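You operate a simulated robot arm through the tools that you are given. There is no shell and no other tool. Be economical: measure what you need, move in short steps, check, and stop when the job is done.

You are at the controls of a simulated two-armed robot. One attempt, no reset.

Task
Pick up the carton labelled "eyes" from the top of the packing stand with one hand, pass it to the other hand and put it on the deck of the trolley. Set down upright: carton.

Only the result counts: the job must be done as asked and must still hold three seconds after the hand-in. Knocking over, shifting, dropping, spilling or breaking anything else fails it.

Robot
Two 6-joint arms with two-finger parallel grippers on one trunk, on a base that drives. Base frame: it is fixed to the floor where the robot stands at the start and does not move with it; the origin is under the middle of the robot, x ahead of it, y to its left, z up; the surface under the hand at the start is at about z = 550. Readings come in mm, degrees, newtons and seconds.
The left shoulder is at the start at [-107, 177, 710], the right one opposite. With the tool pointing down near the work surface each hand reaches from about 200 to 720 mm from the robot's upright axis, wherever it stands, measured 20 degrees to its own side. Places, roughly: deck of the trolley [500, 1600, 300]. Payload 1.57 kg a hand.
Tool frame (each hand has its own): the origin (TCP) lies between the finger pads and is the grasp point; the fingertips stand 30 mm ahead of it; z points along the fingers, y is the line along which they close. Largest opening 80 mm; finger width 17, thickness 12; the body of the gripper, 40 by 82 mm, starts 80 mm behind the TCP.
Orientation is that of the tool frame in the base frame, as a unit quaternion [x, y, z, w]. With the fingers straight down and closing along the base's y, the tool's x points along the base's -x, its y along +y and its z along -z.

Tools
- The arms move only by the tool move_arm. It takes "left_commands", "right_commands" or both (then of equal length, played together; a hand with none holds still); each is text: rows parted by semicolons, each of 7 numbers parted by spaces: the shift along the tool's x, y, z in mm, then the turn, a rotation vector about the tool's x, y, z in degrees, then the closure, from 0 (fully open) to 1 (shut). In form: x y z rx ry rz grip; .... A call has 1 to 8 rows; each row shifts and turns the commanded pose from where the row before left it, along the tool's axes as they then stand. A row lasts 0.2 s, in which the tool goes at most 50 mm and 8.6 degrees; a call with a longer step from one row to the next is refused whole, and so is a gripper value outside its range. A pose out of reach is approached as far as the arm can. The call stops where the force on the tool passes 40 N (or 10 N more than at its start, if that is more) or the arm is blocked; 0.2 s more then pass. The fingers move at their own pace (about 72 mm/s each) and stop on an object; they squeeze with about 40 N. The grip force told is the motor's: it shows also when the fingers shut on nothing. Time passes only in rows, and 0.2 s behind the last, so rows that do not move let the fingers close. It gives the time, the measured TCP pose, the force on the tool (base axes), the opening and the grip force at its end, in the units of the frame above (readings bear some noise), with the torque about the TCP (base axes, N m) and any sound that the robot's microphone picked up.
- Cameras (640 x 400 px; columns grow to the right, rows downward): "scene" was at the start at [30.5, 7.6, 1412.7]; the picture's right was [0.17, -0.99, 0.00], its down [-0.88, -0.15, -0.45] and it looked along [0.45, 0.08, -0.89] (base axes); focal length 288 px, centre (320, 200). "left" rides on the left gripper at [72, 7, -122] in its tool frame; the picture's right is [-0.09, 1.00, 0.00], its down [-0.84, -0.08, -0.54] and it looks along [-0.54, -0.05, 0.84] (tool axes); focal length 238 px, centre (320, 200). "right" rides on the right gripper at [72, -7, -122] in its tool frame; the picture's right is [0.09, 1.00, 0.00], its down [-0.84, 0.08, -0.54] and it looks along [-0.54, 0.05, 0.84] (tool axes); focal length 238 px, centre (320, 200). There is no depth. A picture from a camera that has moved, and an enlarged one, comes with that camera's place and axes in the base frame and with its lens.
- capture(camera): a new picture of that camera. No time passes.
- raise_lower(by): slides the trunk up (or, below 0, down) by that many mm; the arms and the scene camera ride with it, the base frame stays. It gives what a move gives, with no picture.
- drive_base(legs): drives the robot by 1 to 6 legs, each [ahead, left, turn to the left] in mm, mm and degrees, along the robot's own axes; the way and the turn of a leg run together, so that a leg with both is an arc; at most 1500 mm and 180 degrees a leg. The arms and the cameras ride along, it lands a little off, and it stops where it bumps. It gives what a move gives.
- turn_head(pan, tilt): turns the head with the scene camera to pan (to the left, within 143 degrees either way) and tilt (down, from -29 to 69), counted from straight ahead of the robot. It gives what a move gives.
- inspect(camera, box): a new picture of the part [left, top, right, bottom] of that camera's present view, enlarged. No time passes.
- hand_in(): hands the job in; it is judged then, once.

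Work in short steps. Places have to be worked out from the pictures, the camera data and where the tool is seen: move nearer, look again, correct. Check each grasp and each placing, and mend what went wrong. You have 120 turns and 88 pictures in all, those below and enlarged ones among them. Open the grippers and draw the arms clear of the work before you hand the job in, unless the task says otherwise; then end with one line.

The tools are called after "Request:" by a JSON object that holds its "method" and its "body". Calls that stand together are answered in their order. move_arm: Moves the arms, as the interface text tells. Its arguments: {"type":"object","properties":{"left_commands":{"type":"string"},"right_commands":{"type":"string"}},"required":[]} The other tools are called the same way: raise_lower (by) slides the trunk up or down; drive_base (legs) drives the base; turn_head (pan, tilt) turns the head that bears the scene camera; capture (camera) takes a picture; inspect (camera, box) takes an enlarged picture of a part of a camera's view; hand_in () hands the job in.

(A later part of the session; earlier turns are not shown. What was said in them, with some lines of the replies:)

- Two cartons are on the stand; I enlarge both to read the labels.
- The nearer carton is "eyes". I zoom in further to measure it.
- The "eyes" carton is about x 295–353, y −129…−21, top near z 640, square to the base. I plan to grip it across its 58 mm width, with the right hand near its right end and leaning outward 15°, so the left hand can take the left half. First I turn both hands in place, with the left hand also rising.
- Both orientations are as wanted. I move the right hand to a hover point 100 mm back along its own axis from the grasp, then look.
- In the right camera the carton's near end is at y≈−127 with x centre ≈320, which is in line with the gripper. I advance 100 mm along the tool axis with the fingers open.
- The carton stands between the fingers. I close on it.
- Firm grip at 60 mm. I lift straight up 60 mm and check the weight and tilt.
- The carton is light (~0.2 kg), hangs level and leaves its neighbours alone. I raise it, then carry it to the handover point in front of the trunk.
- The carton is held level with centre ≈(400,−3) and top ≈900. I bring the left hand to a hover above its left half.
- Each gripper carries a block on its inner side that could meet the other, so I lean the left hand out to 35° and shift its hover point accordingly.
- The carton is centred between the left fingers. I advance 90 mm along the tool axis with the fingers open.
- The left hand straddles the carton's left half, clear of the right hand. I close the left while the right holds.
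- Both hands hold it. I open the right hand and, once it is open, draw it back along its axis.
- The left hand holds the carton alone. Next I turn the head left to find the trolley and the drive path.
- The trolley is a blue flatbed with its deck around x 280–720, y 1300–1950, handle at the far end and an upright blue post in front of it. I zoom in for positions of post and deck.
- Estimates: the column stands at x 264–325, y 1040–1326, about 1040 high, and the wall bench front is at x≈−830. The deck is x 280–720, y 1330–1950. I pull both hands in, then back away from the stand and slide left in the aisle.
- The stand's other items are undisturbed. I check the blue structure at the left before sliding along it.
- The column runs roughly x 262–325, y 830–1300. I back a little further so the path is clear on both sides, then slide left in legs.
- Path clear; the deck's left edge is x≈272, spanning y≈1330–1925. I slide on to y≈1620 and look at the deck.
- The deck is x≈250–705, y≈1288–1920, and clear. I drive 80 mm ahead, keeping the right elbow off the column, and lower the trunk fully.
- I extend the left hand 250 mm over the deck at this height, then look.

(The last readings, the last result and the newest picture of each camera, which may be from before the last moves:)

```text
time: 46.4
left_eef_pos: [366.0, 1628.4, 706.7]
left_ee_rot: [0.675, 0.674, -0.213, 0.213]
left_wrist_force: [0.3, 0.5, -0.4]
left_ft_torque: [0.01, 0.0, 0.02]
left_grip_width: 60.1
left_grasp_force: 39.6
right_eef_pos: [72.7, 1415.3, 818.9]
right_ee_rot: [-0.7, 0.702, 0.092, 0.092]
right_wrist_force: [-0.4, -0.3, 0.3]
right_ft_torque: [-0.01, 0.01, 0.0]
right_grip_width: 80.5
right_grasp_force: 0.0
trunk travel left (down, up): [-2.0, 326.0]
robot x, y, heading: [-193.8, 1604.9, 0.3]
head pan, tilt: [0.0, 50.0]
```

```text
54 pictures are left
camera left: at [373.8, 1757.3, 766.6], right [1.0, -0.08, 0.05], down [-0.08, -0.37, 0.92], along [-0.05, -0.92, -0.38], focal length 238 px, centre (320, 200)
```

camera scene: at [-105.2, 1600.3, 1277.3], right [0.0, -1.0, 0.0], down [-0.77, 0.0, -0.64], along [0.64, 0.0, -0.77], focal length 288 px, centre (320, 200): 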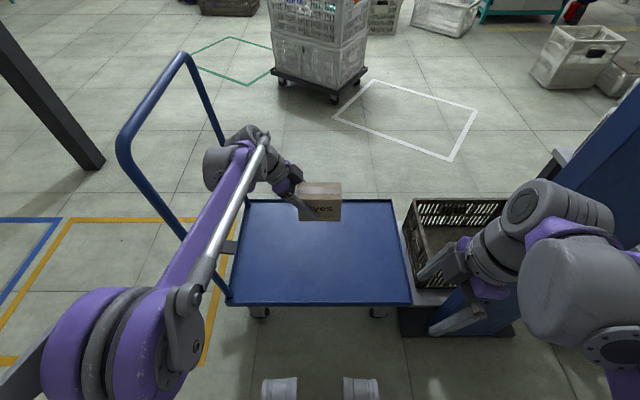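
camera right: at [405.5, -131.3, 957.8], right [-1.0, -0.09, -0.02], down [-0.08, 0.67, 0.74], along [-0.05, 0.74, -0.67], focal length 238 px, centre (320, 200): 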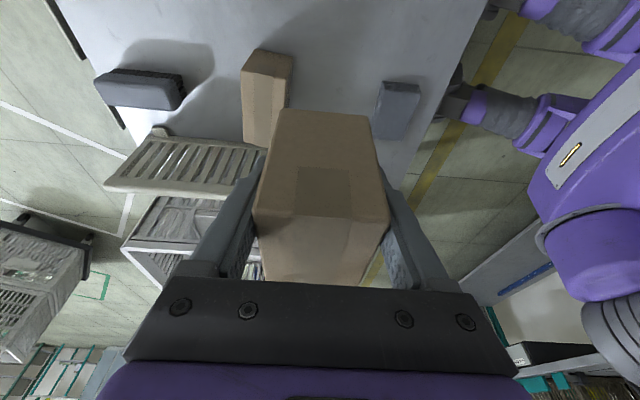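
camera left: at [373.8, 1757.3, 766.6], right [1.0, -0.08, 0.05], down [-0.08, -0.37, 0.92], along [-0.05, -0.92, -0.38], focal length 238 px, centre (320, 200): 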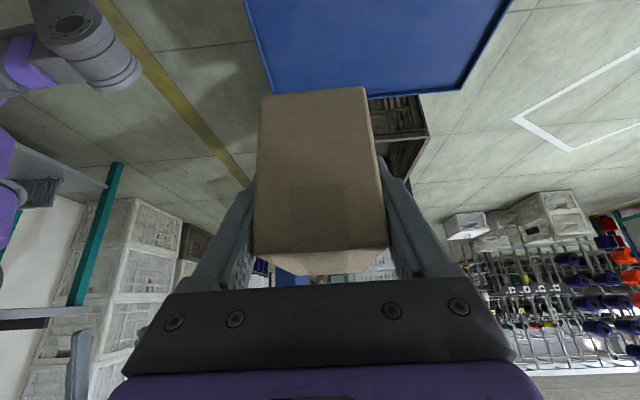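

The carton is over the deck. I shift it 40 mm away from the handle and descend to about z 413, leaving some room above the deck.

Request:
{"method": "move_arm", "body": {"left_commands": "-32.8 0 23 0 0 0 1; 24.1 0 34.4 0 0 0 1; 24.1 0 34.4 0 0 0 1; 24.1 0 34.4 0 0 0 1; 24.1 0 34.4 0 0 0 1; 24.1 0 34.4 0 0 0 1; 24.1 0 34.4 0 0 0 1; 24.1 0 34.4 0 0 0 1"}}

Request:
{"method": "capture", "body": {"camera": "scene"}}

Request:
{"method": "capture", "body": {"camera": "left"}}

```text
time: 48.2
left_eef_pos: [364.3, 1588.2, 413.4]
left_ee_rot: [0.675, 0.674, -0.213, 0.213]
left_wrist_force: [0.4, 0.3, 0.7]
left_ft_torque: [0.04, 0.02, 0.0]
left_grip_width: 59.8
left_grasp_force: 40.4
right_eef_pos: [71.9, 1415.5, 819.1]
right_ee_rot: [-0.7, 0.702, 0.092, 0.093]
right_wrist_force: [0.6, 0.6, 0.3]
right_ft_torque: [0.02, 0.0, 0.02]
right_grip_width: 80.0
right_grasp_force: 0.1
trunk travel left (down, up): [-2.0, 326.0]
robot x, y, heading: [-195.3, 1606.3, 0.1]
head pan, tilt: [0.0, 50.0]
```

```text
53 pictures are left
camera scene: at [-104.8, 1600.3, 1277.2], right [0.0, -1.0, 0.0], down [-0.77, 0.0, -0.64], along [0.64, 0.0, -0.77], focal length 288 px, centre (320, 200)
```

scene: 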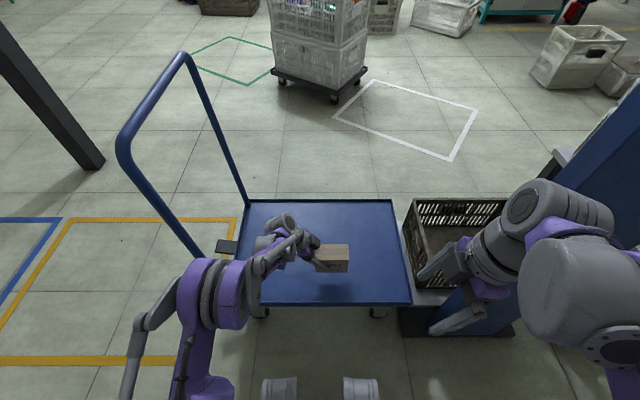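

```text
52 pictures are left
camera left: at [372.0, 1717.6, 471.8], right [1.0, -0.08, 0.05], down [-0.08, -0.37, 0.92], along [-0.05, -0.92, -0.38], focal length 238 px, centre (320, 200)
```

left: 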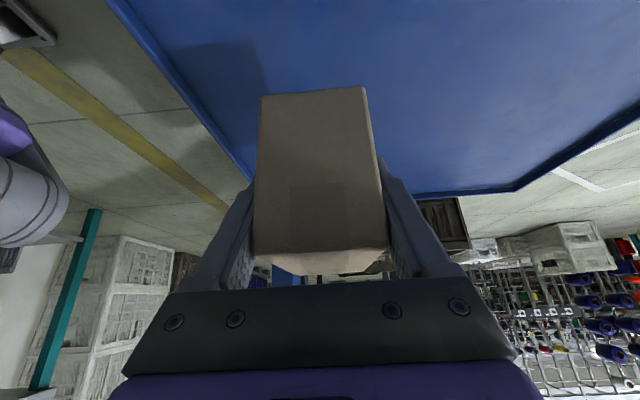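

Level and well inside the deck. I descend to just above contact, then in small steps watching the force.

Request:
{"method": "move_arm", "body": {"left_commands": "13.8 0 19.7 0 0 0 1; 11.5 0 16.4 0 0 0 1; 0 0 0 0 0 0 1"}}

Request:
{"method": "inspect", "body": {"camera": "scene", "box": [230, 190, 430, 320]}}

```text
time: 49.0
left_eef_pos: [363.3, 1588.4, 369.2]
left_ee_rot: [0.675, 0.674, -0.213, 0.213]
left_wrist_force: [-0.1, 0.2, 0.0]
left_ft_torque: [0.04, 0.0, 0.04]
left_grip_width: 59.8
left_grasp_force: 39.7
right_eef_pos: [72.2, 1416.8, 817.6]
right_ee_rot: [-0.7, 0.702, 0.091, 0.093]
right_wrist_force: [0.2, 0.5, -0.5]
right_ft_torque: [0.01, 0.0, 0.01]
right_grip_width: 79.9
right_grasp_force: 0.0
trunk travel left (down, up): [-2.0, 326.0]
robot x, y, heading: [-194.8, 1606.5, -0.3]
head pan, tilt: [0.0, 50.0]
```

```text
3.08 times, centred on (330, 255) of scene
camera zoom: at [-105.1, 1600.3, 1277.3], right [0.0, -1.0, 0.0], down [-0.77, 0.0, -0.64], along [0.64, 0.0, -0.77], focal length 886 px, centre (289, 31)
```

zoom: 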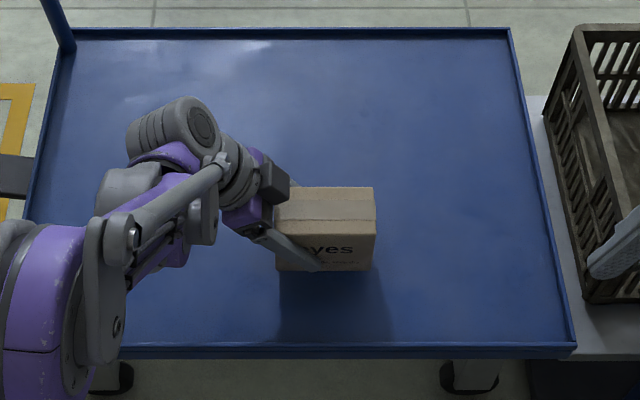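

About 20 mm to go by estimate. I step down 4 mm per row.

Request:
{"method": "move_arm", "body": {"left_commands": "2.3 0 3.3 0 0 0 1; 2.3 0 3.3 0 0 0 1; 2.3 0 3.3 0 0 0 1; 2.3 0 3.3 0 0 0 1; 1.1 0 1.6 0 0 0 1; 0 0 0 0 0 0 1"}}

```text
time: 50.4
left_eef_pos: [365.1, 1588.5, 351.7]
left_ee_rot: [0.675, 0.674, -0.213, 0.213]
left_wrist_force: [-0.6, 0.4, 0.1]
left_ft_torque: [0.06, 0.0, -0.02]
left_grip_width: 59.9
left_grasp_force: 40.2
right_eef_pos: [72.6, 1416.4, 819.8]
right_ee_rot: [-0.7, 0.702, 0.092, 0.092]
right_wrist_force: [0.1, -0.2, -0.9]
right_ft_torque: [0.0, -0.01, -0.03]
right_grip_width: 79.8
right_grasp_force: 0.0
trunk travel left (down, up): [-2.0, 326.0]
robot x, y, heading: [-192.1, 1602.4, -0.1]
head pan, tilt: [0.0, 50.0]
```

No contact yet; I go on in 2 mm steps.

Request:
{"method": "move_arm", "body": {"left_commands": "1.15 0 1.65 0 0 0 1; 1.15 0 1.65 0 0 0 1; 1.15 0 1.65 0 0 0 1; 0 0 0 0 0 0 1"}}

```text
time: 51.4
left_eef_pos: [366.5, 1587.1, 349.7]
left_ee_rot: [0.674, 0.674, -0.214, 0.214]
left_wrist_force: [-0.3, 0.6, 17.8]
left_ft_torque: [0.72, -0.06, 0.05]
left_grip_width: 60.3
left_grasp_force: 40.2
right_eef_pos: [71.8, 1415.6, 818.8]
right_ee_rot: [-0.701, 0.701, 0.092, 0.093]
right_wrist_force: [0.2, -1.0, 0.3]
right_ft_torque: [-0.03, 0.04, 0.0]
right_grip_width: 80.1
right_grasp_force: 0.1
trunk travel left (down, up): [-2.0, 326.0]
robot x, y, heading: [-192.8, 1602.7, -0.0]
head pan, tilt: [0.0, 50.0]
stopped in row 4 (left hand): the force on the tool passed its limit at 41 N (the readings are from after the stop); the commanded pose is now the measured one
```

Contact on the deck with 18 N. I ease up 1 mm to shed force and check before letting go.

Request:
{"method": "move_arm", "body": {"left_commands": "-0.6 0 -0.8 0 0 0 1; 0 0 0 0 0 0 1"}}

Request:
{"method": "inspect", "body": {"camera": "scene", "box": [290, 230, 380, 290]}}

```text
time: 52.0
left_eef_pos: [366.6, 1585.2, 349.5]
left_ee_rot: [0.674, 0.674, -0.214, 0.213]
left_wrist_force: [1.3, 2.1, 14.9]
left_ft_torque: [0.67, -0.05, 0.02]
left_grip_width: 60.1
left_grasp_force: 40.5
right_eef_pos: [71.0, 1416.7, 818.6]
right_ee_rot: [-0.701, 0.701, 0.092, 0.093]
right_wrist_force: [0.8, 0.5, 0.5]
right_ft_torque: [0.04, 0.01, -0.04]
right_grip_width: 80.1
right_grasp_force: 0.0
trunk travel left (down, up): [-2.0, 326.0]
robot x, y, heading: [-191.4, 1599.7, 0.1]
head pan, tilt: [0.0, 50.0]
```

```text
6.67 times, centred on (335, 260) of scene
camera zoom: at [-106.3, 1600.4, 1277.3], right [0.0, -1.0, 0.0], down [-0.77, 0.0, -0.64], along [0.64, 0.0, -0.77], focal length 1919 px, centre (220, -200)
```

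zoom: 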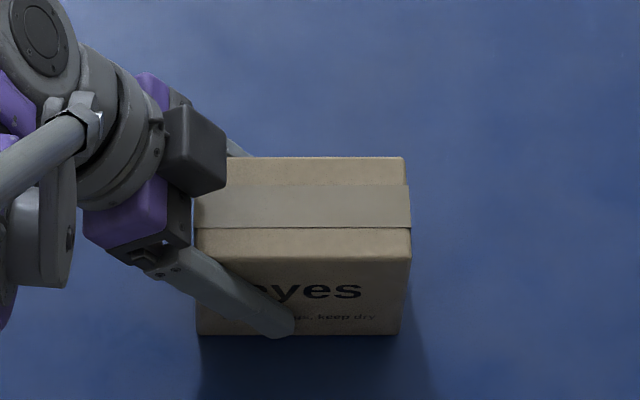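

Looks level and seated. I ease up slightly once more, then open the left hand and let things settle.

Request:
{"method": "move_arm", "body": {"left_commands": "-0.6 0 -0.8 0 0 0 1; 0 0 0 0 0 0 0.8; 0 0 0 0 0 0 0; 0 0 0 0 0 0 0; 0 0 0 0 0 0 0"}}

Request:
{"method": "capture", "body": {"camera": "left"}}

```text
time: 53.2
left_eef_pos: [365.2, 1585.4, 349.4]
left_ee_rot: [0.674, 0.674, -0.214, 0.214]
left_wrist_force: [-0.2, -0.3, 0.2]
left_ft_torque: [0.02, -0.01, 0.03]
left_grip_width: 79.8
left_grasp_force: 0.1
right_eef_pos: [72.2, 1416.3, 818.9]
right_ee_rot: [-0.7, 0.702, 0.093, 0.092]
right_wrist_force: [0.2, -0.1, 0.2]
right_ft_torque: [0.0, 0.0, -0.01]
right_grip_width: 80.0
right_grasp_force: 0.0
trunk travel left (down, up): [-2.0, 326.0]
robot x, y, heading: [-192.9, 1605.7, -0.1]
head pan, tilt: [0.0, 50.0]
```

```text
49 pictures are left
camera left: at [373.6, 1714.2, 407.8], right [1.0, -0.08, 0.05], down [-0.08, -0.37, 0.93], along [-0.05, -0.93, -0.38], focal length 238 px, centre (320, 200)
```

left: 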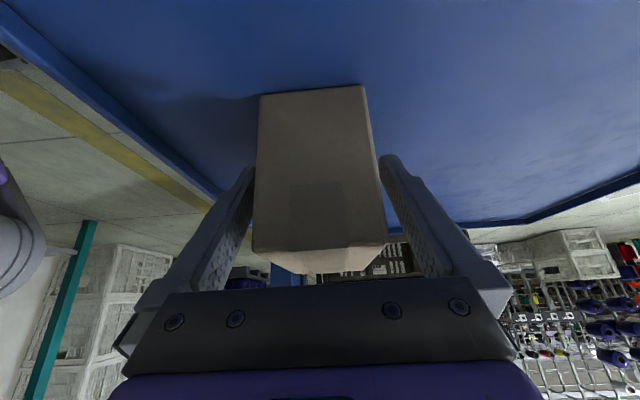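

Released, and the carton stands with both fingers clear. I withdraw along the finger axis, then straight up.

Request:
{"method": "move_arm", "body": {"left_commands": "0 0 -10 0 0 0 0; 0 0 -20 0 0 0 0; 0 0 -35 0 0 0 0; 0 0 -35 0 0 0 0; -24 0 -34 0 0 0 0; -24 0 -34 0 0 0 0; -24 0 -34 0 0 0 0; -24 0 -34 0 0 0 0"}}

Request:
{"method": "capture", "body": {"camera": "scene"}}

Request:
{"method": "inspect", "body": {"camera": "scene", "box": [260, 210, 410, 310]}}

```text
time: 55.0
left_eef_pos: [364.6, 1643.8, 598.5]
left_ee_rot: [0.674, 0.674, -0.214, 0.213]
left_wrist_force: [-0.4, 0.4, 0.0]
left_ft_torque: [-0.04, -0.02, 0.03]
left_grip_width: 79.8
left_grasp_force: 0.1
right_eef_pos: [71.6, 1415.8, 818.3]
right_ee_rot: [-0.7, 0.702, 0.091, 0.092]
right_wrist_force: [0.4, 0.0, 0.1]
right_ft_torque: [-0.02, -0.01, -0.02]
right_grip_width: 79.8
right_grasp_force: 0.1
trunk travel left (down, up): [-2.0, 326.0]
robot x, y, heading: [-191.5, 1603.1, -0.1]
head pan, tilt: [0.0, 50.0]
```

```text
48 pictures are left
camera scene: at [-105.5, 1600.3, 1277.3], right [0.0, -1.0, 0.0], down [-0.77, 0.0, -0.64], along [0.64, 0.0, -0.77], focal length 288 px, centre (320, 200)
```

scene: 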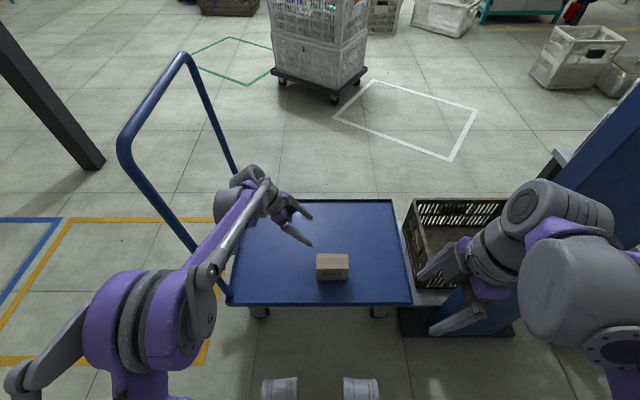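

```text
4.00 times, centred on (335, 260) of scene
camera zoom: at [-105.5, 1600.3, 1277.3], right [0.0, -1.0, 0.0], down [-0.77, 0.0, -0.64], along [0.64, 0.0, -0.77], focal length 1151 px, centre (260, -40)
```

zoom: 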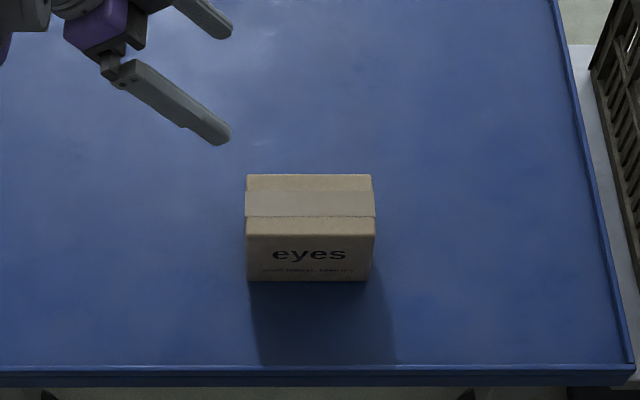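

The carton stands upright on the deck and the hand is well above it. I draw the left arm back off the trolley.

Request:
{"method": "move_arm", "body": {"left_commands": "0 -40 0 0 0 0 0; 0 -40 0 0 0 0 0; 0 -40 0 0 0 0 0; 0 -40 0 0 0 0 0; 0 -40 0 0 0 0 0; 0 0 0 0 0 0 0"}}

Request:
{"method": "capture", "body": {"camera": "scene"}}

```text
time: 56.4
left_eef_pos: [164.4, 1643.4, 601.1]
left_ee_rot: [0.674, 0.674, -0.214, 0.213]
left_wrist_force: [0.6, -0.6, 0.0]
left_ft_torque: [-0.03, 0.01, -0.01]
left_grip_width: 79.9
left_grasp_force: 0.1
right_eef_pos: [71.1, 1416.3, 820.0]
right_ee_rot: [-0.7, 0.702, 0.092, 0.092]
right_wrist_force: [1.0, 0.2, 0.3]
right_ft_torque: [0.02, 0.0, -0.02]
right_grip_width: 80.1
right_grasp_force: 0.1
trunk travel left (down, up): [-2.0, 326.0]
robot x, y, heading: [-194.9, 1602.6, -0.1]
head pan, tilt: [0.0, 50.0]
```

```text
46 pictures are left
camera scene: at [-105.1, 1600.3, 1277.3], right [0.0, -1.0, 0.0], down [-0.77, 0.0, -0.64], along [0.64, 0.0, -0.77], focal length 288 px, centre (320, 200)
```

scene: 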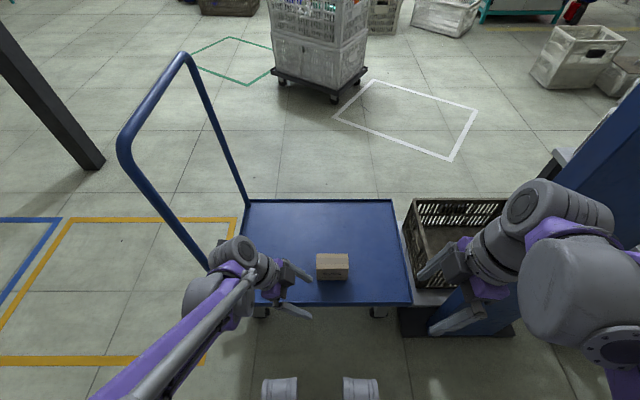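

Both grippers are open and clear, and the carton is upright on the deck. I hand the job in.

Request:
{"method": "hand_in", "body": {}}

```text
The job is handed in.
```

The "eyes" carton was picked up with the right hand, passed to the left hand, and set upright on the trolley deck; both grippers were opened and drawn clear before the hand-in.
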